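You operate a simulated robot arm through the tools that you are given. There is no shell and no other tool. Be economical: measure what you need, move in short steps, check, and stop when the job is done.

You run a simulated two-armed robot. Do the job below in one go: nothing can be reset, and whatever is moved stays where it is left.

Task
Vent the pot, open it and stand its jar on the side shelf.
Fine: shut the red valve first, then open the yellow one; wait till the pot gauge shows zero before the two bolts and the lid. Set down upright: glue jar.

It is judged by the outcome, as a careful person would: the job done as asked, and still so three seconds after it is handed in. It fails if anything else is knocked over, pushed out of place, dropped, spilled or broken. A push-on lid holds only when it is set on centred and level and pressed home; a screw cap is set on level and turned clockwise until tight.

Robot
Two 6-joint arms with two-finger parallel grippers on one trunk, on a base that drives. Base frame: it is fixed to the floor where the robot stands at the start and does not move with it; the origin is under the middle of the robot, x ahead of it, y to its left, z up. Lengths are in m, angles in degrees, forces in N, time in s.
The left shoulder is at the start at [0.05, 0.17, 1.26], the right one opposite. Each reaches about 1.092 m from its shoulder. Places, roughly: blue valve [0.9, -0.2, 1.1]; brass knob [1, 0, 1]; left bolt [0.6, -0.2, 1]; pot gauge [1.1, 0.1, 1.2]; pot knob [1.1, 0.1, 1.1]; pot lid [0.6, -0.4, 1.2]; red valve [1, 0, 1.3]; right bolt [0.5, -0.5, 1]; rotary machine [1.4, 0.7, 0.9]; top of the side shelf [0.8, 0, 0.8]; yellow valve [0.5, -0.5, 1]. Payload 1.57 kg a hand.
Tool frame (each hand has its own): the origin (TCP) lies between the finger pads and is the grasp point; the fingertips stand 0.03 m ahead of it; z points along the fingers, y is the line along which they close. Largest opening 0.08 m; finger width 0.017, thickness 0.012; the body of the gripper, 0.04 by 0.082 m, starts 0.08 m behind the TCP.
Orientation is told as [roll, pitch, yaw] about the base's x, y, z axes, in that order, counted from this pose: with the fingers straight down and closing along the base's y, the tool's x points along the base's -x, its y along +y and its z along -z.

Tools
- The arms move only by the tool send_rows. It takes "left_commands", "right_commands" or both (then of equal length, played together; a hand with none holds still); each is a list of rows, each a list of 7 numbers: the turn, a rotation vector about the tool's x, y, z in degrees, then the shift along the tool's x, y, z in m, then the gripper command, from -1 (shut) to 1 (fully open), values between in proportion. In form: [[rx, ry, rz, dx, dy, dz, hand], ...]. A call has 1 to 10 rows; each row shifts and turns the commanded pose from where the row before left it, along the tool's axes as they then stand. Each row takes 0.2 s and may step no farther than 0.05 m and 8.6 degrees from the row before; otherwise, or with a gripper value out of range, the whole call is refused. A pose out of reach is approached as far as the arm can. The call stops where the force on the tool passes 60 N (or 10 N more than at its start, if that is more) or the arm is blocked; 0.2 s more then pass. The fingers move at their own pace (about 0.072 m/s each) and stop on an object; they squeeze with about 36 N. The grip force told is the motor's: it shows also when the fingers shut on nothing. Time passes only in rows, and 0.2 s behind the last, so rows that do not move let the fingers close. It gives the time, the measured TCP pose, the force on the tool (base axes), the opening and the grip force at its end, in the units of the frame above (readings bear some noise), with the torque about the TCP (base axes, N m) and any sound that the robot's microphone picked up.
- Cameras (640 x 400 px; columns grow to the right, rows downward): "scene" is now at [0.0347, -0.0166, 1.83]; the picture's right is [-0.21, -0.98, 0.00], its down [-0.73, 0.16, -0.67] and it looks along [0.65, -0.14, -0.74] (base axes); focal length 270 px, centre (320, 200). "left" rides on the left gripper at [0.072, 0.007, -0.122] in its tool frame; the picture's right is [-0.09, 1.00, 0.00], its down [-0.84, -0.08, -0.54] and it looks along [-0.54, -0.05, 0.84] (tool axes); focal length 238 px, centre (320, 200). "right" rides on the right gripper at [0.072, -0.007, -0.122] in its tool frame; the picture's right is [0.09, 1.00, 0.00], its down [-0.84, 0.08, -0.54] and it looks along [-0.54, 0.05, 0.84] (tool axes); focal length 238 px, centre (320, 200). There is no depth. A picture from a camera that has moved, and an enlarged one, comes with that camera's place and axes in the base frame and with its lens.
- snapshot(camera): a new picture of that camera. No time passes.
- lift_body(by): slides the trunk up (or, below 0, down) by that many m; the arms and the scene camera ride with it, the base frame stays. It gives what a move gives, with no picture.
- roll_base(legs): drives the robot by 1 to 6 legs, each [ahead, left, turn to the left] in m, m and degrees, along the robot's own axes; the way and the turn of a leg run together, so that a leg with both is an arc; at most 1.5 m and 180 degrees a leg. The arms and the cameras ride along, it lands a little off, and it stops where it bumps. It gives what a move gives.
- aim_head(pan, tilt): turns the head with the scene camera to pan (to the left, within 86 degrees either way) and tilt (down, from -29 to 69), counted from straight ahead of the robot. It gives what a move gives.
- close_up(camera, box): a new picture of the part [left, top, right, bottom] of that camera's present view, enlarged. No time passes.
- finish_job(): hands the job in; it is judged then, once.

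Go step by step. Nothing tells you exact positions but the pictures and the camera data: compare them with the known pose of the tool, close in by small moves and look again before you grip or let go. The budget is 120 turns and 100 pictures, counting those below and the enlarged ones. Unless the task says otherwise, let go and move clear before handing in, and close with one line.

The tools are called after "Emit:" by a JSON object that holds its "op" and its "data". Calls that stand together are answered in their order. send_rows: Moves the arms, as the interface text tells. Its arguments: {"type":"object","properties":{"left_commands":{"type":"array"},"right_commands":{"type":"array"}},"required":[]} The other tools are called the same way: lift_body (by) slides the trunk up or down; roll_base (legs) drives the base; aim_head (pan, tilt) turns the head that bears the scene camera; snapshot (camera) takes a picture; close_up (camera, box) takes an enlarged picture of a part of a camera's view; finish_job () hands the job in.

At the start:

```text
clock: 0.0
left_eef_pos: [0.6556, -0.0649, 1.1498]
left_ee_rot: [0.0, -0.1, 0.0]
left_ft_force: [0.8, -0.2, 0.6]
left_moment: [-0.05, -0.02, 0.01]
left_finger_gap: 0.08
left_finger_force: 0.2
right_eef_pos: [0.3959, -0.5225, 1.1502]
right_ee_rot: [-0.1, 0.0, 0.0]
right_ft_force: [0.5, -0.5, 0.5]
right_moment: [0.02, 0.01, -0.01]
right_finger_gap: 0.0801
right_finger_force: 0.0
trunk travel left (down, up): [-0.875, 0.095]
robot x, y, heading: [-0.0006, 0.0048, -0.0]
head pan, tilt: [-12.4, 48.1]
```

scene: 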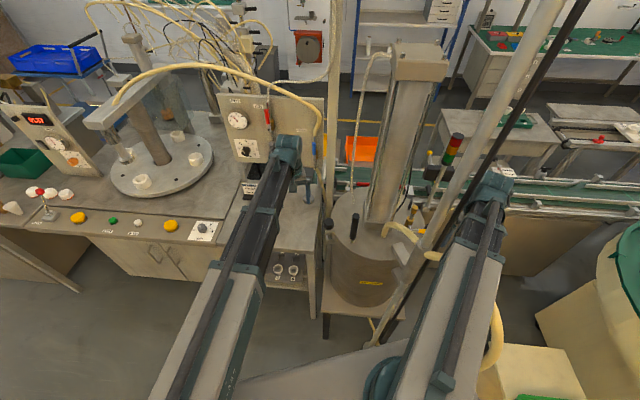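
right: 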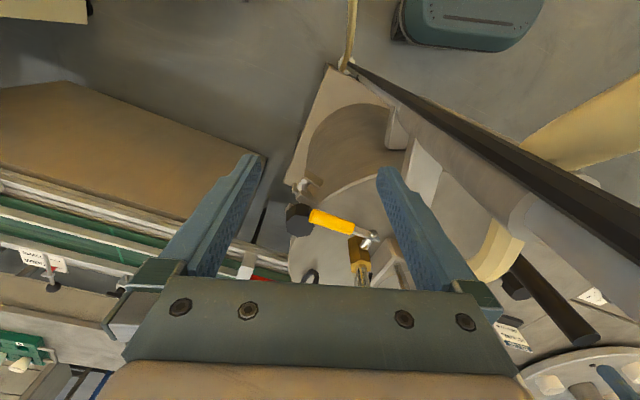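
left: 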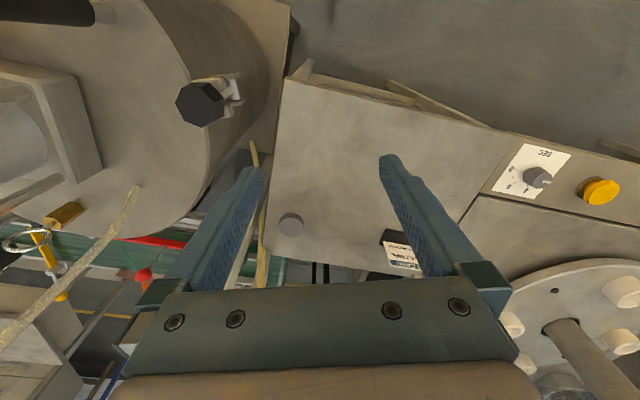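

I see a pot with a tall lid column in the middle, a panel with gauges and a red lever behind it, and the arms partly in front. I'll enlarge the view first.

Emit:
{"op": "close_up", "data": {"camera": "scene", "box": [200, 70, 360, 170]}}

Emit:
{"op": "close_up", "data": {"camera": "scene", "box": [310, 130, 470, 330]}}

Emit:
{"op": "close_up", "data": {"camera": "right", "box": [240, 120, 540, 300]}}

Emit:
{"op": "close_up", "data": {"camera": "left", "box": [0, 60, 320, 300]}}

```text
4.00 times, centred on (280, 120) of scene
camera zoom: at [0.0347, -0.0166, 1.83], right [-0.21, -0.98, 0.0], down [-0.73, 0.16, -0.67], along [0.65, -0.14, -0.74], focal length 1079 px, centre (480, 520)
```

zoom: 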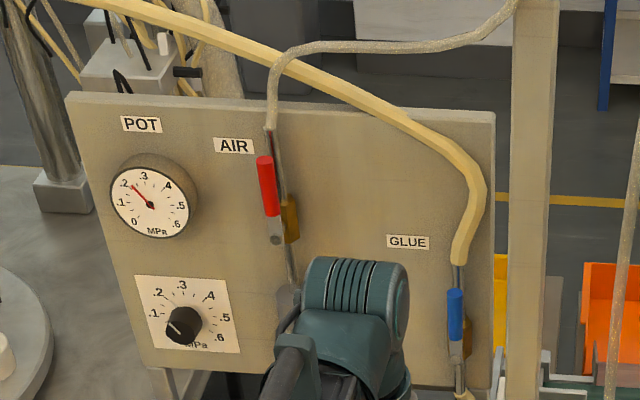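

```text
2.00 times, centred on (390, 230) of scene
camera zoom: at [0.0347, -0.0166, 1.83], right [-0.21, -0.98, 0.0], down [-0.73, 0.16, -0.67], along [0.65, -0.14, -0.74], focal length 539 px, centre (180, 140)
```

zoom: 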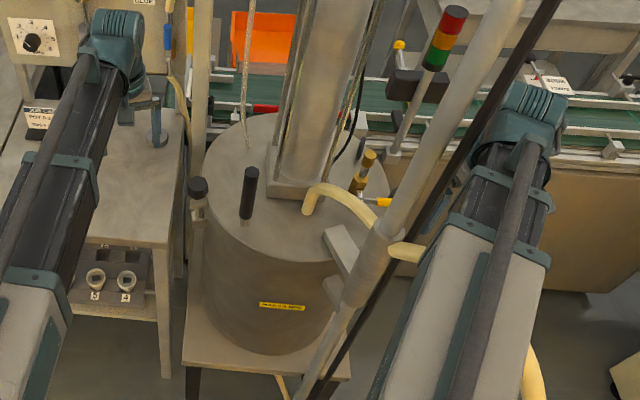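

```text
2.13 times, centred on (390, 210) of right
camera zoom: at [0.3242, -0.5287, 1.2724], right [-0.09, 1.0, 0.0], down [0.84, 0.08, 0.54], along [0.54, 0.05, -0.84], focal length 508 px, centre (171, 179)
```

zoom: 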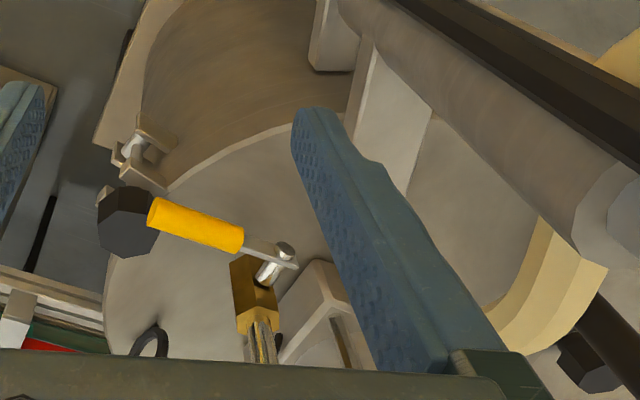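

```text
1.67 times, centred on (160, 180) of left
camera zoom: at [0.5825, -0.057, 1.2723], right [0.09, 1.0, 0.0], down [0.84, -0.08, 0.54], along [0.54, -0.05, -0.84], focal length 397 px, centre (587, 233)
```

zoom: 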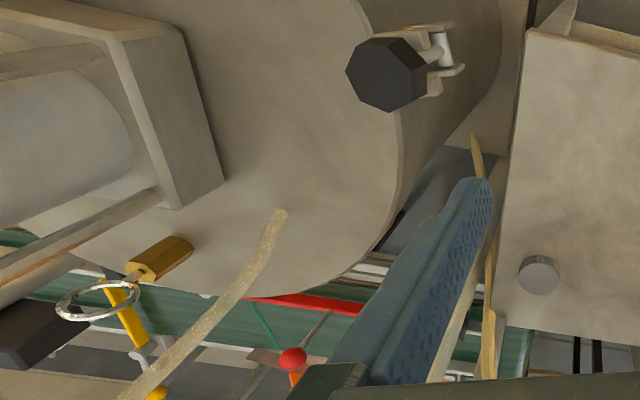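

The left arm hides the panel, so I'll draw the left hand back and up and look again.

Emit:
{"op": "send_rows", "data": {"left_commands": [[0, 0, 0, 0.03, 0.04, -0.03, 1], [0, 0, 0, 0.03, 0.04, -0.03, 1], [0, 0, 0, 0.03, 0.04, -0.02, 1], [0, 0, 0, 0.03, 0.04, -0.02, 1], [0, 0, 0, 0.03, 0.04, 0, 1]]}}

Emit:
{"op": "aim_head", "data": {"pan": -25, "tilt": 45}}

Emit:
{"op": "snapshot", "data": {"camera": "scene"}}

Emit:
{"op": "snapshot", "data": {"camera": "left"}}

```text
refused: row 1 steps farther than a row can; nothing moved
```

```text
clock: 0.8
left_eef_pos: [0.6543, -0.0645, 1.1498]
left_ee_rot: [0.0, 0.0, 0.1]
left_ft_force: [1.4, 0.1, -0.6]
left_moment: [0.01, 0.0, -0.01]
left_finger_gap: 0.08
left_finger_force: 0.1
right_eef_pos: [0.3966, -0.5223, 1.1502]
right_ee_rot: [0.0, 0.1, 0.1]
right_ft_force: [0.1, -0.3, -0.1]
right_moment: [0.03, 0.01, 0.02]
right_finger_gap: 0.0801
right_finger_force: 0.1
trunk travel left (down, up): [-0.875, 0.095]
robot x, y, heading: [0.0005, -0.0014, -0.1]
head pan, tilt: [-25.0, 45.0]
```

```text
92 pictures are left
camera scene: at [0.0315, -0.034, 1.8342], right [-0.42, -0.91, 0.0], down [-0.64, 0.3, -0.71], along [0.64, -0.3, -0.71], focal length 270 px, centre (320, 200)
```

scene: 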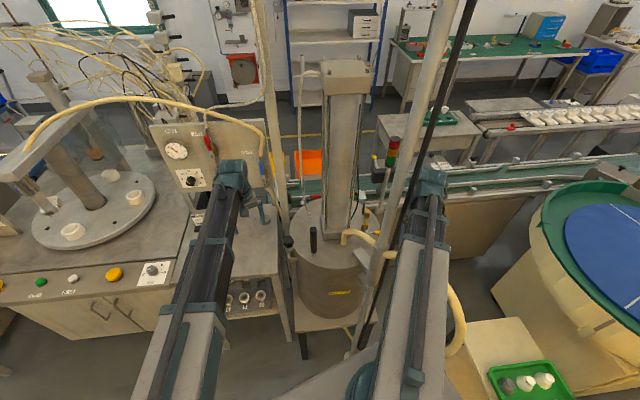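

```text
91 pictures are left
camera left: at [0.5825, -0.057, 1.2723], right [0.09, 1.0, 0.0], down [0.84, -0.08, 0.54], along [0.54, -0.05, -0.84], focal length 238 px, centre (320, 200)
```

left: 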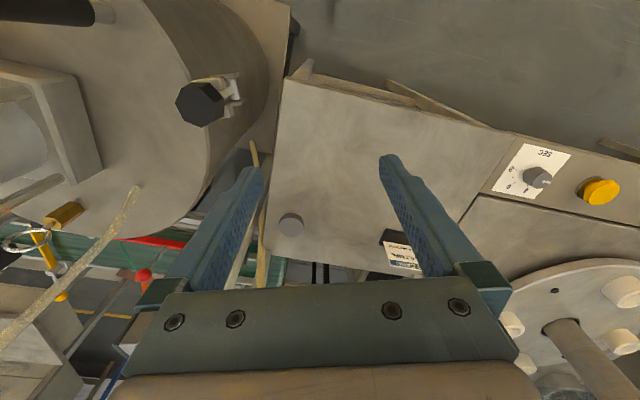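

The row was too long a step. I'll retry with smaller ones to clear the view.

Emit:
{"op": "send_rows", "data": {"left_commands": [[0, 0, 0, 0.03, 0.03, -0.02, 1], [0, 0, 0, 0.03, 0.03, -0.02, 1], [0, 0, 0, 0.03, 0.03, -0.02, 1], [0, 0, 0, 0.03, 0.03, -0.02, 1], [0, 0, 0, 0.03, 0.03, -0.02, 1], [0, 0, 0, 0.03, 0.03, -0.02, 1], [0, 0, 0, 0.03, 0.03, 0, 1], [0, 0, 0, 0.0, 0.04, 0, 1]]}}

Emit:
{"op": "snapshot", "data": {"camera": "scene"}}

Emit:
{"op": "close_up", "data": {"camera": "scene", "box": [270, 160, 430, 260]}}

Emit:
{"op": "close_up", "data": {"camera": "scene", "box": [150, 100, 310, 200]}}

```text
clock: 2.5
left_eef_pos: [0.458, 0.187, 1.1494]
left_ee_rot: [0.0, 0.0, -0.2]
left_ft_force: [-0.2, 0.9, 0.7]
left_moment: [-0.02, -0.01, 0.02]
left_finger_gap: 0.0798
left_finger_force: 0.1
left hand out of reach, approached as far as the arm can: row 1, 2, 3, 4, 5, 6, 7
right_eef_pos: [0.3953, -0.5219, 1.1512]
right_ee_rot: [0.0, 0.0, 0.0]
right_ft_force: [0.2, 0.4, 0.2]
right_moment: [0.03, 0.02, 0.01]
right_finger_gap: 0.08
right_finger_force: 0.1
trunk travel left (down, up): [-0.875, 0.095]
robot x, y, heading: [-0.0012, -0.0014, 0.1]
head pan, tilt: [-25.0, 45.0]
```

```text
90 pictures are left
camera scene: at [0.0314, -0.0331, 1.8343], right [-0.42, -0.91, 0.0], down [-0.64, 0.3, -0.71], along [0.64, -0.3, -0.71], focal length 270 px, centre (320, 200)
```

scene: 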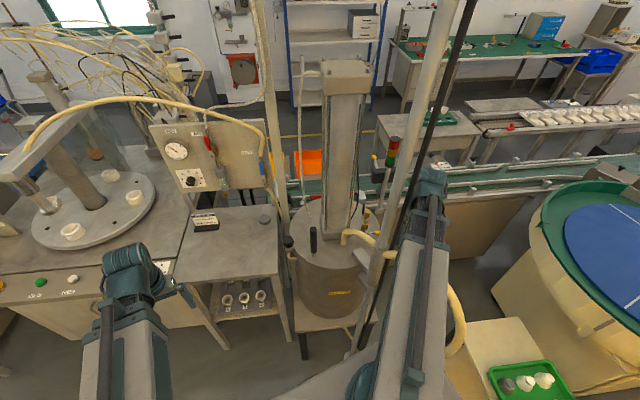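

```text
4.00 times, centred on (350, 210) of scene
camera zoom: at [0.0314, -0.0331, 1.8343], right [-0.42, -0.91, 0.0], down [-0.64, 0.3, -0.71], along [0.64, -0.3, -0.71], focal length 1079 px, centre (200, 160)
```

zoom: 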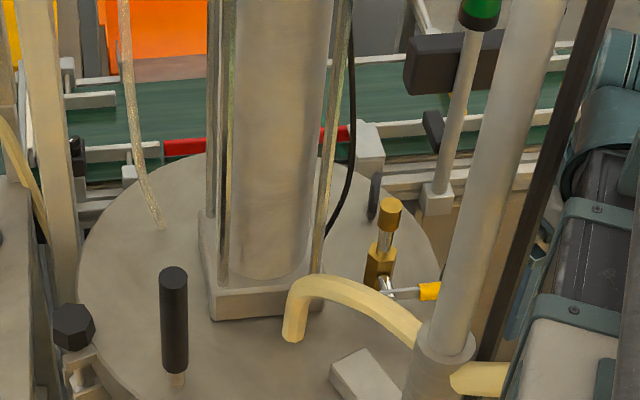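

```text
4.00 times, centred on (230, 150) of scene
camera zoom: at [0.0314, -0.0331, 1.8343], right [-0.42, -0.91, 0.0], down [-0.64, 0.3, -0.71], along [0.64, -0.3, -0.71], focal length 1079 px, centre (680, 400)
```

zoom: 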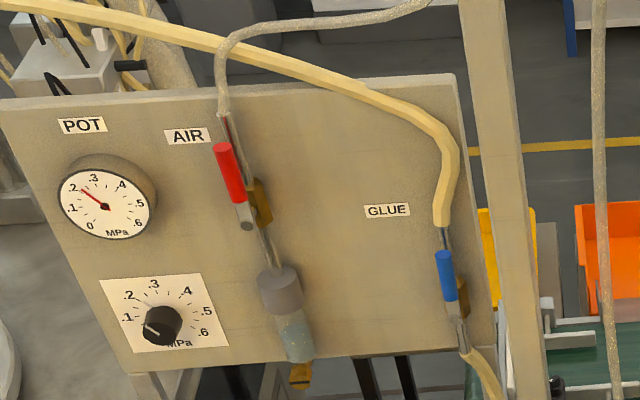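

The red handle stands upright on the panel near [1, 0, 1.26], and the pot has a swing-arm lid with a tower and two knobbed bolts. Next I'll turn the left hand to point forward and look at the panel with its camera.

Emit:
{"op": "send_rows", "data": {"left_commands": [[0, -8.5, 0, -0.026, 0, -0.006, 1], [0, -8.5, 0, -0.027, 0, -0.002, 1], [0, -8.5, 0, -0.027, 0, 0.002, 1], [0, -8.5, 0, -0.026, 0, 0.006, 1], [0, -8.5, 0, -0.025, 0, 0.01, 1], [0, -8.5, 0, -0.023, 0, 0.0135, 1], [0, -8.5, 0, -0.021, 0, 0.017, 1], [0, -8.5, 0, -0.018, 0, 0.02, 1], [0, -8.5, 0, -0.015, 0, 0.022, 1], [0, -8.5, 0, -0.012, 0, 0.024, 1]]}}

Emit:
{"op": "snapshot", "data": {"camera": "left"}}

```text
clock: 4.8
left_eef_pos: [0.7403, 0.1855, 1.3516]
left_ee_rot: [0.0, -85.0, 0.1]
left_ft_force: [-0.7, 0.2, -0.6]
left_moment: [0.04, 0.02, 0.0]
left_finger_gap: 0.08
left_finger_force: 0.1
left hand out of reach, approached as far as the arm can: row 1, 2, 3, 4, 5, 6, 7, 8, 9, 10
right_eef_pos: [0.3956, -0.5223, 1.1504]
right_ee_rot: [0.0, 0.0, 0.0]
right_ft_force: [-0.8, -0.3, 0.5]
right_moment: [-0.03, 0.0, 0.02]
right_finger_gap: 0.0799
right_finger_force: 0.1
trunk travel left (down, up): [-0.875, 0.095]
robot x, y, heading: [0.0002, -0.0038, -0.1]
head pan, tilt: [-25.0, 45.0]
```

```text
87 pictures are left
camera left: at [0.6117, 0.1925, 1.29], right [0.01, 1.0, 0.09], down [-0.47, -0.08, 0.88], along [0.88, -0.05, 0.46], focal length 238 px, centre (320, 200)
```

left: 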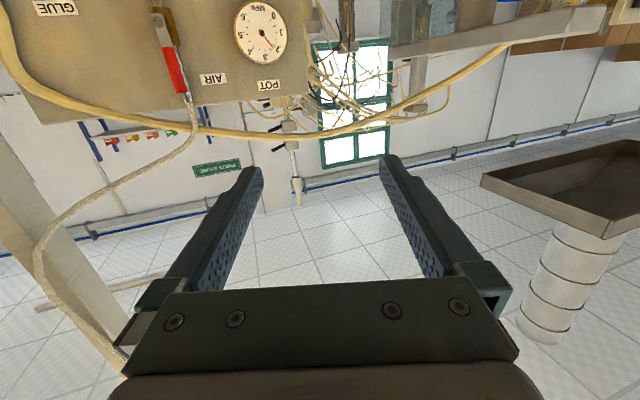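

The red handle triangulates to about [0.996, -0.017, 1.265] with its pivot near z 1.208. I'll close the left fingers and bring them just left of it.

Emit:
{"op": "send_rows", "data": {"left_commands": [[0, 0, 0, 0.0095, -0.025, 0.03, -1], [0, 0, 0, 0.0095, -0.025, 0.03, -1], [0, 0, 0, 0.0095, -0.025, 0.03, -1], [0, 0, 0, 0.0095, -0.025, 0.03, -1], [0, 0, 0, 0.0095, -0.025, 0.03, -1], [0, 0, 0, 0.0095, -0.025, 0.03, -1]]}}

Emit:
{"op": "snapshot", "data": {"camera": "left"}}

```text
clock: 6.2
left_eef_pos: [0.9139, 0.0361, 1.3485]
left_ee_rot: [0.0, -84.7, -0.2]
left_ft_force: [-0.4, 0.4, -0.1]
left_moment: [0.04, 0.0, 0.03]
left_finger_gap: 0.0
left_finger_force: 21.1
left hand out of reach, approached as far as the arm can: row 1, 2, 3, 4, 5, 6
right_eef_pos: [0.396, -0.5223, 1.1496]
right_ee_rot: [0.1, 0.0, 0.1]
right_ft_force: [-0.5, 0.6, 0.9]
right_moment: [0.0, 0.03, 0.0]
right_finger_gap: 0.0801
right_finger_force: 0.1
trunk travel left (down, up): [-0.875, 0.095]
robot x, y, heading: [0.0003, -0.0007, 0.0]
head pan, tilt: [-25.0, 45.0]
```

```text
86 pictures are left
camera left: at [0.785, 0.043, 1.2897], right [0.01, 1.0, 0.09], down [-0.46, -0.08, 0.88], along [0.89, -0.05, 0.46], focal length 238 px, centre (320, 200)
```

left: 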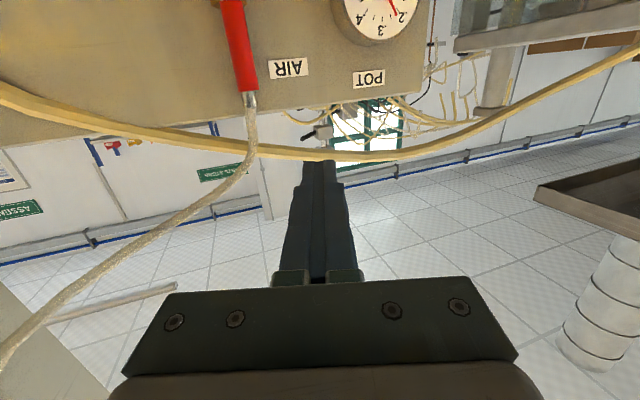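

The height doesn't match what I commanded, so I'll hold still for a couple of rows and see whether it settles.

Emit:
{"op": "send_rows", "data": {"left_commands": [[0, 0, 0, 0.01, 0, 0, -1], [0, 0, 0, 0.01, 0, 0, -1], [0, 0, 0, 0.01, 0, 0, -1]]}}

```text
clock: 7.0
left_eef_pos: [0.9105, 0.0352, 1.3503]
left_ee_rot: [-0.1, -84.9, 0.1]
left_ft_force: [-0.2, 0.4, -0.8]
left_moment: [-0.02, -0.01, 0.01]
left_finger_gap: 0.0
left_finger_force: 21.0
left hand out of reach, approached as far as the arm can: row 1, 2, 3
right_eef_pos: [0.3967, -0.5212, 1.149]
right_ee_rot: [0.0, 0.0, -0.1]
right_ft_force: [-0.5, 1.0, 0.4]
right_moment: [-0.01, 0.02, 0.0]
right_finger_gap: 0.0802
right_finger_force: 0.0
trunk travel left (down, up): [-0.875, 0.095]
robot x, y, heading: [-0.0015, 0.0011, -0.2]
head pan, tilt: [-25.0, 45.0]
```

Possibly the wrist cannot bend that far at this height. I'll tip the fingers down by about 25° and see whether the height follows the command.

Emit:
{"op": "send_rows", "data": {"left_commands": [[0, 8.5, 0, 0, 0, 0, -1], [0, 8.5, 0, 0, 0, 0, -1], [0, 8.5, 0, 0, 0, 0, -1]]}}

```text
clock: 7.8
left_eef_pos: [0.9133, 0.0354, 1.2578]
left_ee_rot: [0.0, -59.4, 0.0]
left_ft_force: [-0.2, 0.2, -0.1]
left_moment: [-0.01, 0.0, 0.03]
left_finger_gap: 0.0
left_finger_force: 21.0
left hand out of reach, approached as far as the arm can: row 1, 2, 3
right_eef_pos: [0.3973, -0.5229, 1.1491]
right_ee_rot: [0.0, -0.1, 0.0]
right_ft_force: [-0.2, -0.6, -0.3]
right_moment: [-0.03, 0.0, 0.0]
right_finger_gap: 0.0801
right_finger_force: 0.0
trunk travel left (down, up): [-0.875, 0.095]
robot x, y, heading: [-0.0018, -0.003, 0.0]
head pan, tilt: [-25.0, 45.0]
```

The wrist height appears locked at about z 1.37, as if only the trunk sets height. I'll test that with a small downward move of the right hand.

Emit:
{"op": "send_rows", "data": {"right_commands": [[0, 0, 0, 0, 0, 0.015, 1], [0, 0, 0, 0, 0, 0.0, 1]]}}

```text
clock: 8.3
left_eef_pos: [0.9121, 0.0361, 1.258]
left_ee_rot: [0.1, -59.5, 0.0]
left_ft_force: [0.4, 0.4, -0.6]
left_moment: [0.02, -0.03, 0.0]
left_finger_gap: 0.0
left_finger_force: 21.8
right_eef_pos: [0.3955, -0.5219, 1.1498]
right_ee_rot: [-0.1, 0.0, 0.0]
right_ft_force: [0.6, -0.3, 0.3]
right_moment: [0.0, -0.01, -0.01]
right_finger_gap: 0.0801
right_finger_force: 0.0
right hand out of reach, approached as far as the arm can: row 1
trunk travel left (down, up): [-0.875, 0.095]
robot x, y, heading: [0.0019, -0.0011, 0.2]
head pan, tilt: [-25.0, 45.0]
```

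Confirmed: arm height only changes through the trunk or hand tilt. Checking the red handle from the left camera before pushing.

Emit:
{"op": "snapshot", "data": {"camera": "left"}}

Emit:
{"op": "close_up", "data": {"camera": "scene", "box": [160, 110, 280, 210]}}

```text
85 pictures are left
camera left: at [0.7688, 0.043, 1.2587], right [0.05, 1.0, 0.08], down [-0.04, -0.08, 1.0], along [1.0, -0.05, 0.04], focal length 238 px, centre (320, 200)
```

left: 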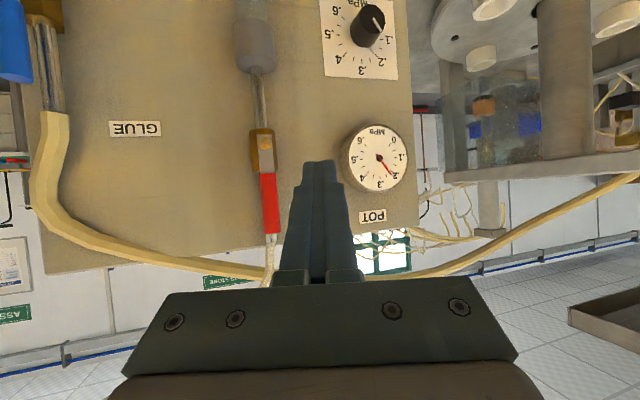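

```text
4.00 times, centred on (220, 160) of scene
camera zoom: at [0.0314, -0.034, 1.8342], right [-0.42, -0.91, 0.0], down [-0.64, 0.3, -0.71], along [0.64, -0.3, -0.71], focal length 1079 px, centre (720, 360)
```

zoom: 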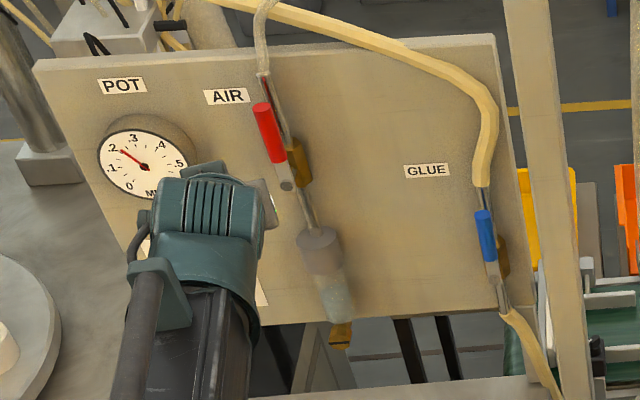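

The pivot is near z 1.212 and the fingertips are left of the handle at its lower half. I'll advance to the handle's depth and sweep right.

Emit:
{"op": "send_rows", "data": {"left_commands": [[0, 0, 0, 0, -0.008, 0, -1], [0, 0, 0, -0.017, 0, 0.0288, -1], [0, 0, 0, -0.017, 0, 0.0288, -1], [0, 0, 0, 0, -0.019, 0, -1], [0, 0, 0, 0, -0.019, 0, -1], [0, 0, 0, 0, -0.019, 0, -1], [0, 0, 0, 0, -0.019, 0, -1], [0, 0, 0, 0, -0.014, 0, -1]]}}

Emit:
{"op": "snapshot", "data": {"camera": "left"}}

```text
clock: 10.2
left_eef_pos: [0.9769, -0.0636, 1.2573]
left_ee_rot: [-0.1, -59.3, -0.1]
left_ft_force: [-0.6, -0.1, 0.1]
left_moment: [-0.04, -0.01, 0.02]
left_finger_gap: 0.0001
left_finger_force: 21.7
right_eef_pos: [0.395, -0.5232, 1.1495]
right_ee_rot: [-0.1, 0.0, 0.0]
right_ft_force: [0.4, -0.9, -0.2]
right_moment: [0.0, 0.01, 0.0]
right_finger_gap: 0.08
right_finger_force: 0.0
trunk travel left (down, up): [-0.875, 0.095]
robot x, y, heading: [0.0021, 0.0008, -0.1]
head pan, tilt: [-25.0, 45.0]
```

```text
83 pictures are left
camera left: at [0.8342, -0.0554, 1.2585], right [0.05, 1.0, 0.08], down [-0.04, -0.08, 1.0], along [1.0, -0.05, 0.04], focal length 238 px, centre (320, 200)
```

left: 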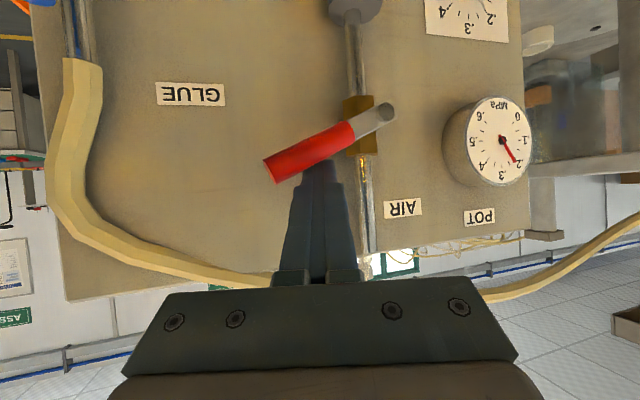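

The red lever has swung to about 60°. I'll lower the trunk to push it the rest of the way to level.

Emit:
{"op": "lift_body", "data": {"by": -0.028}}

Emit:
{"op": "snapshot", "data": {"camera": "left"}}

```text
clock: 10.9
left_eef_pos: [0.9769, -0.0632, 1.2355]
left_ee_rot: [0.1, -60.1, -0.2]
left_ft_force: [14.9, -1.5, 38.9]
left_moment: [0.3, -0.88, 0.04]
left_finger_gap: 0.0
left_finger_force: 21.0
right_eef_pos: [0.3937, -0.5223, 1.122]
right_ee_rot: [0.1, -0.1, 0.0]
right_ft_force: [-0.4, 0.3, 0.7]
right_moment: [0.0, 0.03, 0.0]
right_finger_gap: 0.0801
right_finger_force: 0.0
trunk travel left (down, up): [-0.847, 0.123]
robot x, y, heading: [-0.0025, 0.0002, 0.1]
head pan, tilt: [-25.0, 45.0]
```

```text
82 pictures are left
camera left: at [0.8341, -0.0551, 1.2333], right [0.05, 1.0, 0.08], down [-0.05, -0.08, 1.0], along [1.0, -0.06, 0.05], focal length 238 px, centre (320, 200)
```

left: 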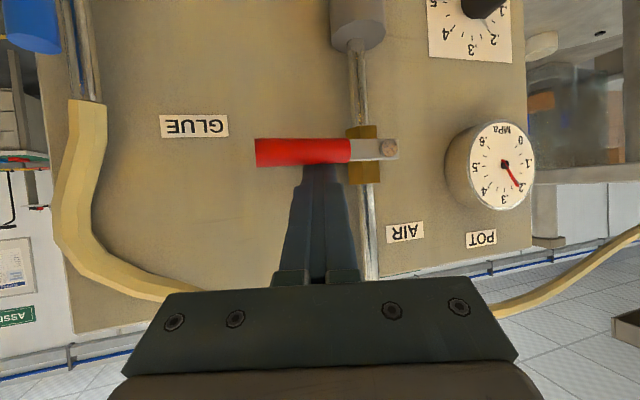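

The red valve is fully shut. I'll raise off it, back the left hand out, and swing the right hand outward to get a clear look at the pot's right side.

Emit:
{"op": "lift_body", "data": {"by": 0.028}}

Emit:
{"op": "send_rows", "data": {"left_commands": [[0, 0, 0, 0.02, 0.01, -0.034, -1], [0, 0, 0, 0.02, 0.01, -0.034, -1], [0, 0, 0, 0.02, 0.015, -0.034, -1], [0, 0, 0, 0.02, 0.025, -0.034, -1], [0, 0, 0, 0.02, 0.025, -0.034, -1], [0, 0, 0, 0.02, 0.025, -0.034, -1], [0, 0, 0, 0.02, 0.025, -0.034, -1], [0, 0, 0, 0.02, 0.025, -0.034, -1], [0, 0, 0, 0.02, 0.025, -0.034, -1]], "right_commands": [[0, 0, 0, 0, -0.04, 0, 1], [0, 0, 0, 0, -0.04, 0, 1], [0, 0, 0, 0, -0.04, 0, 1], [0, 0, 0, 0, -0.04, 0, 1], [0, 0, 0, 0, -0.04, 0, 1], [0, 0, 0, 0, -0.04, 0, 1], [0, 0, 0, 0, 0, 0, 1], [0, 0, 0, 0, 0, 0, 1], [0, 0, 0, 0, 0, 0, 1]]}}

Emit:
{"op": "aim_head", "data": {"pan": -38, "tilt": 50}}

Emit:
{"op": "snapshot", "data": {"camera": "scene"}}

Emit:
{"op": "snapshot", "data": {"camera": "right"}}

```text
clock: 11.6
left_eef_pos: [0.9773, -0.0631, 1.257]
left_ee_rot: [0.0, -59.2, 0.0]
left_ft_force: [-0.6, 0.3, -1.0]
left_moment: [-0.01, -0.03, 0.0]
left_finger_gap: 0.0
left_finger_force: 21.4
right_eef_pos: [0.3963, -0.5215, 1.1501]
right_ee_rot: [0.0, 0.0, 0.1]
right_ft_force: [0.0, 0.4, -0.6]
right_moment: [0.03, -0.03, 0.0]
right_finger_gap: 0.0801
right_finger_force: 0.0
trunk travel left (down, up): [-0.875, 0.095]
robot x, y, heading: [0.0024, -0.0003, -0.1]
head pan, tilt: [-25.0, 45.0]
```

```text
clock: 13.6
left_eef_pos: [0.6438, 0.1195, 1.2576]
left_ee_rot: [-0.1, -59.4, 0.1]
left_ft_force: [-0.6, 0.5, -0.5]
left_moment: [-0.01, 0.02, 0.01]
left_finger_gap: 0.0001
left_finger_force: 21.2
left hand out of reach, approached as far as the arm can: row 9
right_eef_pos: [0.3961, -0.7646, 1.1502]
right_ee_rot: [0.0, 0.0, 0.0]
right_ft_force: [0.4, -0.3, -0.5]
right_moment: [-0.01, 0.01, 0.0]
right_finger_gap: 0.0801
right_finger_force: 0.0
trunk travel left (down, up): [-0.875, 0.095]
robot x, y, heading: [-0.0003, 0.0013, 0.1]
head pan, tilt: [-25.0, 45.0]
```

```text
clock: 14.4
left_eef_pos: [0.6444, 0.1205, 1.257]
left_ee_rot: [0.0, -59.3, 0.0]
left_ft_force: [-0.2, 0.3, 0.0]
left_moment: [0.0, -0.01, -0.03]
left_finger_gap: 0.0
left_finger_force: 21.7
right_eef_pos: [0.3944, -0.7654, 1.1502]
right_ee_rot: [0.0, 0.0, 0.0]
right_ft_force: [-0.2, -0.2, 0.1]
right_moment: [0.01, 0.01, 0.0]
right_finger_gap: 0.08
right_finger_force: 0.1
trunk travel left (down, up): [-0.875, 0.095]
robot x, y, heading: [0.0001, -0.0034, -0.2]
head pan, tilt: [-38.0, 50.0]
```

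```text
81 pictures are left
camera scene: at [0.0185, -0.047, 1.8274], right [-0.62, -0.79, 0.0], down [-0.6, 0.47, -0.64], along [0.51, -0.4, -0.77], focal length 270 px, centre (320, 200)
```

scene: 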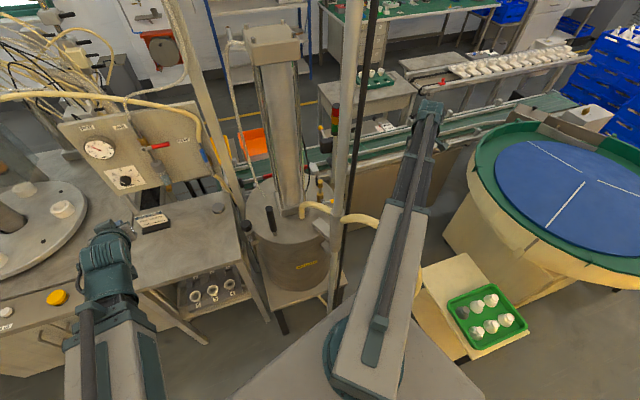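

```text
80 pictures are left
camera right: at [0.3232, -0.7714, 1.2725], right [-0.09, 1.0, 0.0], down [0.84, 0.08, 0.54], along [0.54, 0.05, -0.84], focal length 238 px, centre (320, 200)
```

right: 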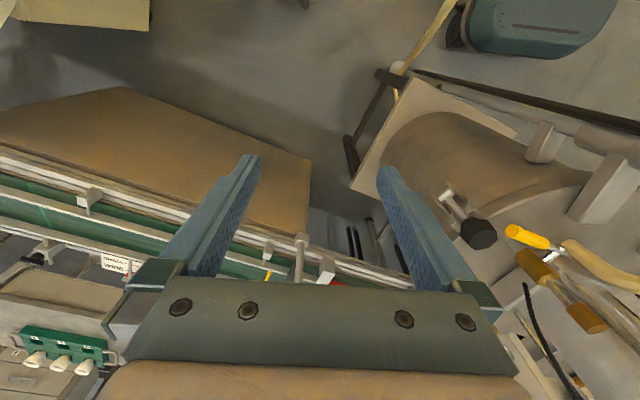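

Emit:
{"op": "close_up", "data": {"camera": "scene", "box": [230, 170, 390, 270]}}

Emit:
{"op": "close_up", "data": {"camera": "right", "box": [390, 80, 640, 330]}}

Emit:
{"op": "close_up", "data": {"camera": "scene", "box": [230, 0, 390, 170]}}

```text
4.00 times, centred on (310, 220) of scene
camera zoom: at [0.0185, -0.047, 1.8274], right [-0.62, -0.79, 0.0], down [-0.6, 0.47, -0.64], along [0.51, -0.4, -0.77], focal length 1079 px, centre (360, 120)
```

zoom: 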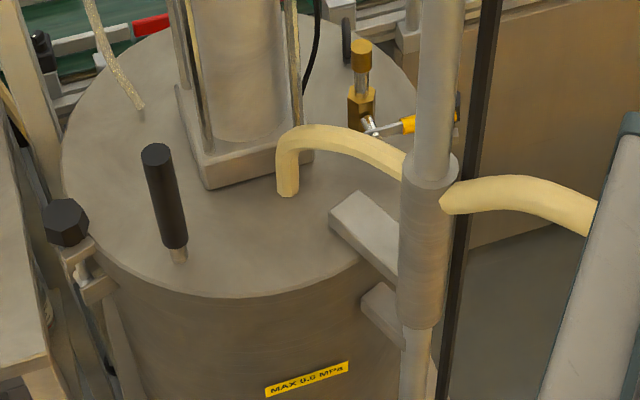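

```text
1.60 times, centred on (515, 205) of right
camera zoom: at [0.3232, -0.7714, 1.2725], right [-0.09, 1.0, 0.0], down [0.84, 0.08, 0.54], along [0.54, 0.05, -0.84], focal length 381 px, centre (8, 192)
```

zoom: 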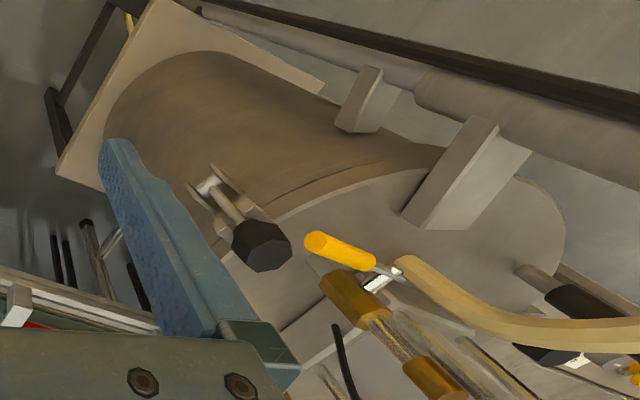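

```text
2.35 times, centred on (310, 85) of scene
camera zoom: at [0.0185, -0.047, 1.8274], right [-0.62, -0.79, 0.0], down [-0.6, 0.47, -0.64], along [0.51, -0.4, -0.77], focal length 635 px, centre (344, 471)
```

zoom: 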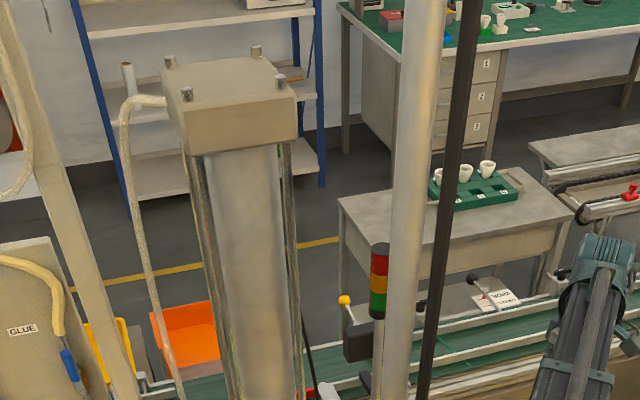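

The valve lever runs along -y from about [0.50, -0.455, 1.06] to [0.49, -0.525, 1.05], and the post at [0.38, -0.40] blocks the straight right arm. I probably need to drive right, so I'll look at the floor on that side first.

Emit:
{"op": "aim_head", "data": {"pan": -75, "tilt": 60}}

Emit:
{"op": "snapshot", "data": {"camera": "scene"}}

```text
clock: 15.4
left_eef_pos: [0.6445, 0.1191, 1.2577]
left_ee_rot: [-0.1, -59.2, 0.1]
left_ft_force: [0.4, -0.3, 0.6]
left_moment: [0.01, 0.03, 0.05]
left_finger_gap: 0.0002
left_finger_force: 21.1
right_eef_pos: [0.3953, -0.7648, 1.1502]
right_ee_rot: [0.0, 0.0, 0.0]
right_ft_force: [-0.1, -0.5, 0.7]
right_moment: [-0.01, 0.01, 0.01]
right_finger_gap: 0.0801
right_finger_force: 0.1
trunk travel left (down, up): [-0.875, 0.095]
robot x, y, heading: [-0.0027, -0.0001, 0.0]
head pan, tilt: [-75.0, 60.0]
```

```text
76 pictures are left
camera scene: at [-0.0249, -0.0641, 1.8148], right [-0.97, -0.26, 0.0], down [-0.22, 0.84, -0.5], along [0.13, -0.48, -0.87], focal length 270 px, centre (320, 200)
```

scene: 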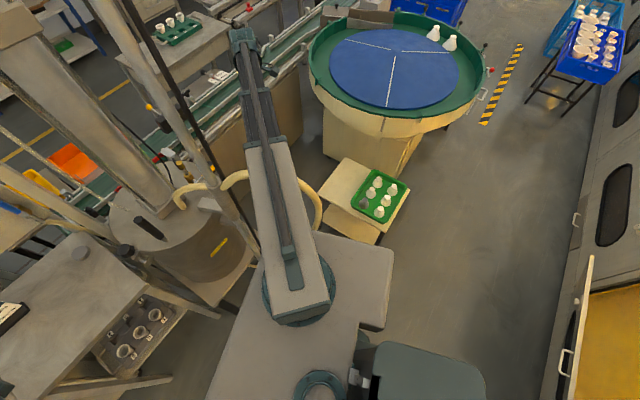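

The base is wide and a tray box stands at its right, so driving needs care. I'll turn the right hand 90° so its camera looks left at the post, hose, lever and bolt.

Emit:
{"op": "send_rows", "data": {"right_commands": [[0, 0, -8.5, 0, 0, 0, 1], [0, 0, -8.5, 0, 0, 0, 1], [0, 0, -8.5, 0, 0, 0, 1], [0, 0, -8.5, 0, 0, 0, 1], [0, 0, -8.5, 0, 0, 0, 1], [0, 0, -8.5, 0, 0, 0, 1], [0, 0, -8.5, 0, 0, 0, 1], [0, 0, -8.5, 0, 0, 0, 1], [0, 0, -8.5, 0, 0, 0, 1], [0, 0, -8.5, 0, 0, 0, 1]]}}

Emit:
{"op": "snapshot", "data": {"camera": "right"}}

Emit:
{"op": "aim_head", "data": {"pan": -86, "tilt": 35}}

Emit:
{"op": "snapshot", "data": {"camera": "scene"}}

```text
clock: 17.6
left_eef_pos: [0.6447, 0.1195, 1.2579]
left_ee_rot: [0.1, -59.3, 0.0]
left_ft_force: [0.5, 0.0, -0.2]
left_moment: [-0.02, 0.02, 0.02]
left_finger_gap: 0.0
left_finger_force: 21.0
right_eef_pos: [0.395, -0.7633, 1.1489]
right_ee_rot: [0.1, 0.0, 85.1]
right_ft_force: [0.0, 0.7, -0.1]
right_moment: [-0.01, 0.0, 0.02]
right_finger_gap: 0.0798
right_finger_force: 0.1
trunk travel left (down, up): [-0.875, 0.095]
robot x, y, heading: [-0.002, 0.0011, -0.1]
head pan, tilt: [-75.0, 60.0]
```

```text
75 pictures are left
camera right: at [0.3967, -0.8351, 1.2724], right [-1.0, -0.01, 0.0], down [-0.01, 0.84, 0.54], along [0.0, 0.54, -0.84], focal length 238 px, centre (320, 200)
```

right: 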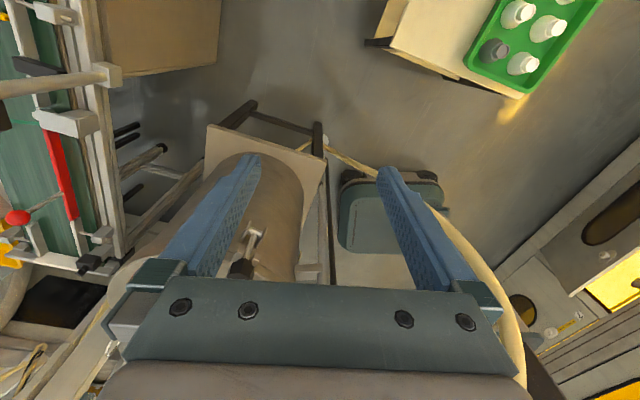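

```text
clock: 18.5
left_eef_pos: [0.6433, 0.1189, 1.2568]
left_ee_rot: [0.0, -59.3, -0.1]
left_ft_force: [-0.2, -0.3, 0.1]
left_moment: [-0.01, -0.03, -0.03]
left_finger_gap: 0.0001
left_finger_force: 21.0
right_eef_pos: [0.3964, -0.7617, 1.1506]
right_ee_rot: [0.1, 0.0, 84.9]
right_ft_force: [0.7, -0.9, 0.3]
right_moment: [0.0, 0.0, -0.02]
right_finger_gap: 0.0799
right_finger_force: 0.2
trunk travel left (down, up): [-0.875, 0.095]
robot x, y, heading: [-0.0007, -0.0008, -0.1]
head pan, tilt: [-85.9, 35.0]
```

```text
74 pictures are left
camera scene: at [-0.036, -0.0875, 1.849], right [-1.0, -0.07, 0.0], down [-0.04, 0.57, -0.82], along [0.06, -0.82, -0.57], focal length 270 px, centre (320, 200)
```

scene: 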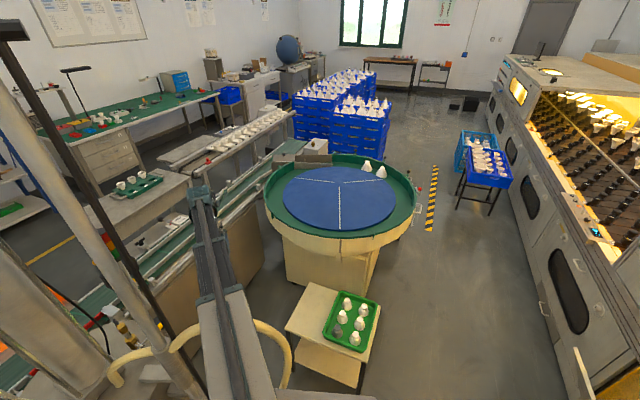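

The hose arch seems below about z 1.15 and the tray box's nearest corner is near [-0.16, -0.73]. I'll back up 0.25 m first, then bring the right hand in before driving right.

Emit:
{"op": "roll_base", "data": {"legs": [[-0.25, 0, 0]]}}

Emit:
{"op": "send_rows", "data": {"right_commands": [[0, 0, 0, 0, 0.035, 0, 1], [0, 0, 0, 0, 0.035, 0, 1], [0, 0, 0, 0, 0.035, 0, 1], [0, 0, 0, -0.02, 0.035, 0, 1], [0, 0, 0, -0.03, 0.035, 0, 1], [0, 0, 0, -0.03, 0.035, 0, 1], [0, 0, 0, -0.03, 0.035, 0, 1]]}}

Emit:
{"op": "aim_head", "data": {"pan": -60, "tilt": 50}}

Emit:
{"op": "snapshot", "data": {"camera": "scene"}}

```text
clock: 20.3
left_eef_pos: [0.385, 0.1168, 1.2579]
left_ee_rot: [0.0, -59.4, -0.3]
left_ft_force: [-0.6, -0.4, 0.9]
left_moment: [0.0, -0.02, 0.02]
left_finger_gap: 0.0001
left_finger_force: 21.3
right_eef_pos: [0.1329, -0.7654, 1.1494]
right_ee_rot: [-0.1, 0.0, 84.6]
right_ft_force: [-0.9, 0.4, 0.2]
right_moment: [0.02, -0.05, 0.01]
right_finger_gap: 0.0803
right_finger_force: 0.1
trunk travel left (down, up): [-0.875, 0.095]
robot x, y, heading: [-0.2602, 0.0004, -0.3]
head pan, tilt: [-85.9, 35.0]
```

```text
clock: 21.9
left_eef_pos: [0.3858, 0.1165, 1.2579]
left_ee_rot: [-0.1, -59.3, -0.3]
left_ft_force: [0.5, 0.1, 0.2]
left_moment: [0.03, 0.01, 0.02]
left_finger_gap: 0.0001
left_finger_force: 21.0
right_eef_pos: [-0.1007, -0.6288, 1.1507]
right_ee_rot: [0.0, 0.0, 84.7]
right_ft_force: [0.8, 0.0, -0.1]
right_moment: [0.01, 0.01, 0.03]
right_finger_gap: 0.0799
right_finger_force: 0.2
trunk travel left (down, up): [-0.875, 0.095]
robot x, y, heading: [-0.257, 0.003, -0.4]
head pan, tilt: [-85.9, 35.0]
```

```text
clock: 22.8
left_eef_pos: [0.3875, 0.1165, 1.2573]
left_ee_rot: [0.1, -59.4, -0.3]
left_ft_force: [0.5, -0.3, 0.1]
left_moment: [0.0, 0.0, -0.01]
left_finger_gap: 0.0002
left_finger_force: 21.3
right_eef_pos: [-0.0991, -0.631, 1.1501]
right_ee_rot: [0.0, 0.0, 84.8]
right_ft_force: [-0.7, 0.1, 0.1]
right_moment: [0.0, 0.03, -0.04]
right_finger_gap: 0.0798
right_finger_force: 0.0
trunk travel left (down, up): [-0.875, 0.095]
robot x, y, heading: [-0.2605, 0.0022, -0.3]
head pan, tilt: [-60.0, 50.0]
```

```text
73 pictures are left
camera scene: at [-0.2626, -0.0658, 1.8274], right [-0.87, -0.49, 0.0], down [-0.38, 0.67, -0.64], along [0.32, -0.56, -0.77], focal length 270 px, centre (320, 200)
```

scene: 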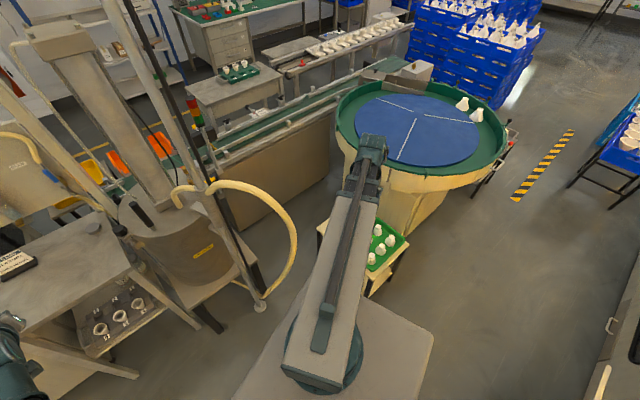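

I mistook the tool axis and moved the hand back instead; it's harmless. I'll raise the trunk for clearance and drive right.

Emit:
{"op": "lift_body", "data": {"by": 0.06}}

Emit:
{"op": "roll_base", "data": {"legs": [[0, -0.33, 0]]}}

Emit:
{"op": "snapshot", "data": {"camera": "scene"}}

```text
clock: 23.8
left_eef_pos: [0.3858, 0.116, 1.317]
left_ee_rot: [0.0, -59.3, -0.4]
left_ft_force: [-0.1, -0.3, 0.4]
left_moment: [0.03, -0.05, -0.01]
left_finger_gap: 0.0
left_finger_force: 20.9
right_eef_pos: [-0.0989, -0.6311, 1.2088]
right_ee_rot: [0.1, 0.0, 84.6]
right_ft_force: [0.2, -0.2, -0.2]
right_moment: [-0.02, -0.06, 0.01]
right_finger_gap: 0.08
right_finger_force: 0.1
trunk travel left (down, up): [-0.935, 0.035]
robot x, y, heading: [-0.2589, -0.0018, -0.4]
head pan, tilt: [-60.0, 50.0]
```

```text
clock: 26.0
left_eef_pos: [0.3835, -0.2131, 1.3171]
left_ee_rot: [0.0, -59.3, -0.9]
left_ft_force: [0.5, 0.1, -0.5]
left_moment: [0.02, -0.02, 0.02]
left_finger_gap: 0.0
left_finger_force: 21.7
right_eef_pos: [-0.1054, -0.9566, 1.2087]
right_ee_rot: [-0.1, 0.0, 84.3]
right_ft_force: [-0.8, 0.0, -0.3]
right_moment: [0.01, 0.0, -0.01]
right_finger_gap: 0.0802
right_finger_force: 0.0
trunk travel left (down, up): [-0.935, 0.035]
robot x, y, heading: [-0.264, -0.3224, -0.6]
head pan, tilt: [-60.0, 50.0]
```

```text
72 pictures are left
camera scene: at [-0.2658, -0.3908, 1.8873], right [-0.87, -0.49, 0.0], down [-0.38, 0.67, -0.64], along [0.31, -0.56, -0.77], focal length 270 px, centre (320, 200)
```

scene: 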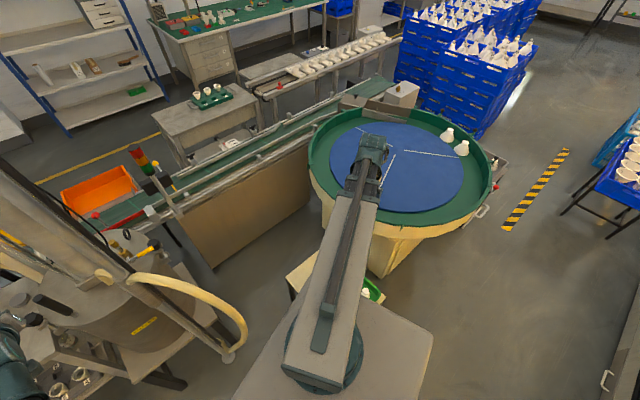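

Clear. Now I'll extend the right hand forward on the outside of the pot, and re-aim the head.

Emit:
{"op": "send_rows", "data": {"right_commands": [[0, 0, 0, -0.015, -0.04, 0, 1], [0, 0, 0, -0.015, -0.04, 0, 1], [0, 0, 0, -0.015, -0.04, 0, 1], [0, 0, 0, -0.015, -0.04, 0, 1], [0, 0, 0, -0.015, -0.04, 0, 1], [0, 0, 0, -0.015, -0.04, 0, 1], [0, 0, 0, -0.015, -0.04, 0, 1], [0, 0, 0, -0.015, -0.04, 0, 1], [0, 0, 0, -0.015, -0.04, 0, 1], [0, 0, 0, -0.015, -0.04, 0, 1]]}}

Emit:
{"op": "send_rows", "data": {"right_commands": [[0, 0, 0, -0.015, -0.04, 0, 1], [0, 0, 0, -0.015, -0.04, 0, 1], [0, 0, 0, -0.015, -0.04, 0, 1], [0, 0, -5.7, -0.015, -0.04, 0, 1]]}}

Emit:
{"op": "aim_head", "data": {"pan": -10, "tilt": 45}}

Emit:
{"op": "snapshot", "data": {"camera": "scene"}}

Emit:
{"op": "snapshot", "data": {"camera": "right"}}

```text
clock: 28.2
left_eef_pos: [0.3845, -0.2112, 1.3166]
left_ee_rot: [0.0, -59.3, -0.7]
left_ft_force: [0.3, 0.9, -0.5]
left_moment: [0.01, 0.01, 0.02]
left_finger_gap: 0.0
left_finger_force: 21.2
right_eef_pos: [0.3107, -0.8428, 1.2093]
right_ee_rot: [0.1, 0.0, 84.3]
right_ft_force: [0.5, -0.5, -0.7]
right_moment: [-0.04, 0.02, -0.02]
right_finger_gap: 0.0798
right_finger_force: 0.0
trunk travel left (down, up): [-0.935, 0.035]
robot x, y, heading: [-0.258, -0.3231, -0.9]
head pan, tilt: [-60.0, 50.0]
```

```text
clock: 29.2
left_eef_pos: [0.3848, -0.2104, 1.3177]
left_ee_rot: [0.0, -59.5, -0.7]
left_ft_force: [0.2, 0.2, -0.5]
left_moment: [-0.03, 0.02, -0.03]
left_finger_gap: 0.0
left_finger_force: 21.3
right_eef_pos: [0.4715, -0.7993, 1.2094]
right_ee_rot: [0.0, 0.0, 90.0]
right_ft_force: [0.4, -0.5, 0.3]
right_moment: [-0.04, 0.06, 0.01]
right_finger_gap: 0.0801
right_finger_force: 0.0
trunk travel left (down, up): [-0.935, 0.035]
robot x, y, heading: [-0.2621, -0.322, -0.5]
head pan, tilt: [-60.0, 50.0]
```

```text
clock: 30.4
left_eef_pos: [0.3836, -0.2103, 1.3175]
left_ee_rot: [0.0, -59.3, -0.6]
left_ft_force: [-0.8, 0.9, -0.3]
left_moment: [-0.02, 0.02, 0.0]
left_finger_gap: 0.0
left_finger_force: 21.1
right_eef_pos: [0.4688, -0.7987, 1.2095]
right_ee_rot: [0.0, 0.0, 90.0]
right_ft_force: [-0.8, -0.7, -0.8]
right_moment: [-0.02, 0.0, 0.01]
right_finger_gap: 0.0798
right_finger_force: 0.1
trunk travel left (down, up): [-0.935, 0.035]
robot x, y, heading: [-0.2625, -0.3232, -0.5]
head pan, tilt: [-10.0, 45.0]
```

```text
71 pictures are left
camera scene: at [-0.2234, -0.3372, 1.8942], right [-0.19, -0.98, 0.0], down [-0.69, 0.13, -0.71], along [0.69, -0.13, -0.71], focal length 270 px, centre (320, 200)
```

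scene: 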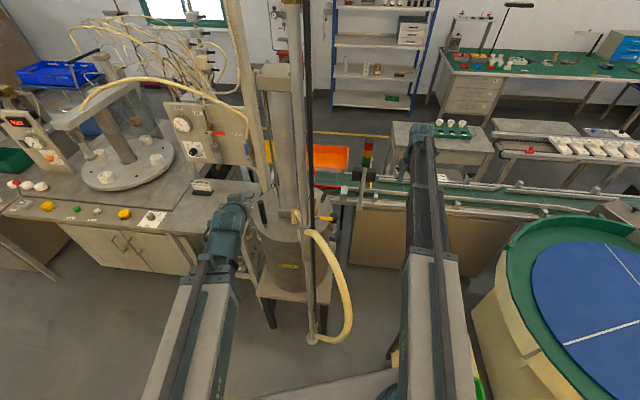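

```text
70 pictures are left
camera right: at [0.4769, -0.8708, 1.3324], right [-1.0, -0.09, 0.0], down [-0.08, 0.84, 0.54], along [-0.05, 0.54, -0.84], focal length 238 px, centre (320, 200)
```

right: 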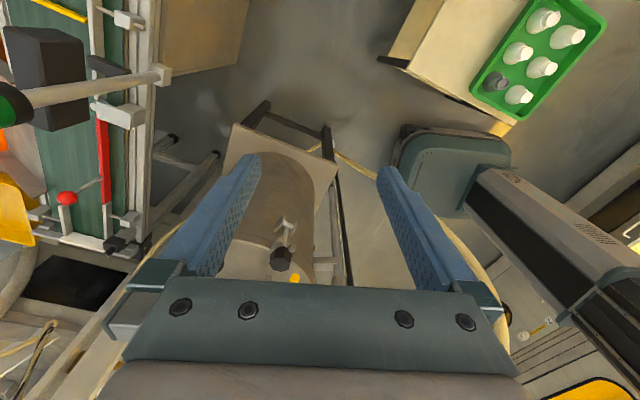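

Emit:
{"op": "close_up", "data": {"camera": "scene", "box": [240, 180, 360, 260]}}

Emit:
{"op": "close_up", "data": {"camera": "right", "box": [220, 190, 380, 290]}}

```text
5.00 times, centred on (300, 220) of scene
camera zoom: at [-0.2234, -0.3372, 1.8942], right [-0.19, -0.98, 0.0], down [-0.69, 0.13, -0.71], along [0.69, -0.13, -0.71], focal length 1348 px, centre (420, 100)
```

zoom: 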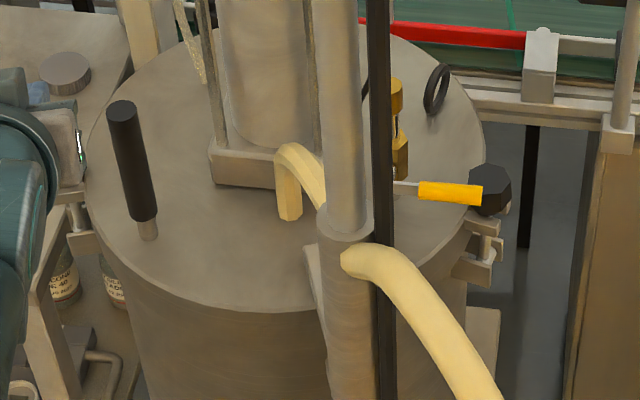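

```text
4.00 times, centred on (300, 240) of right
camera zoom: at [0.4769, -0.8708, 1.3324], right [-1.0, -0.09, 0.0], down [-0.08, 0.84, 0.54], along [-0.05, 0.54, -0.84], focal length 953 px, centre (400, 40)
```

zoom: 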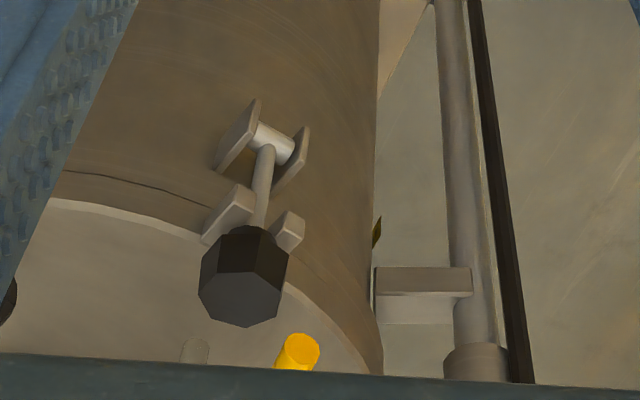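

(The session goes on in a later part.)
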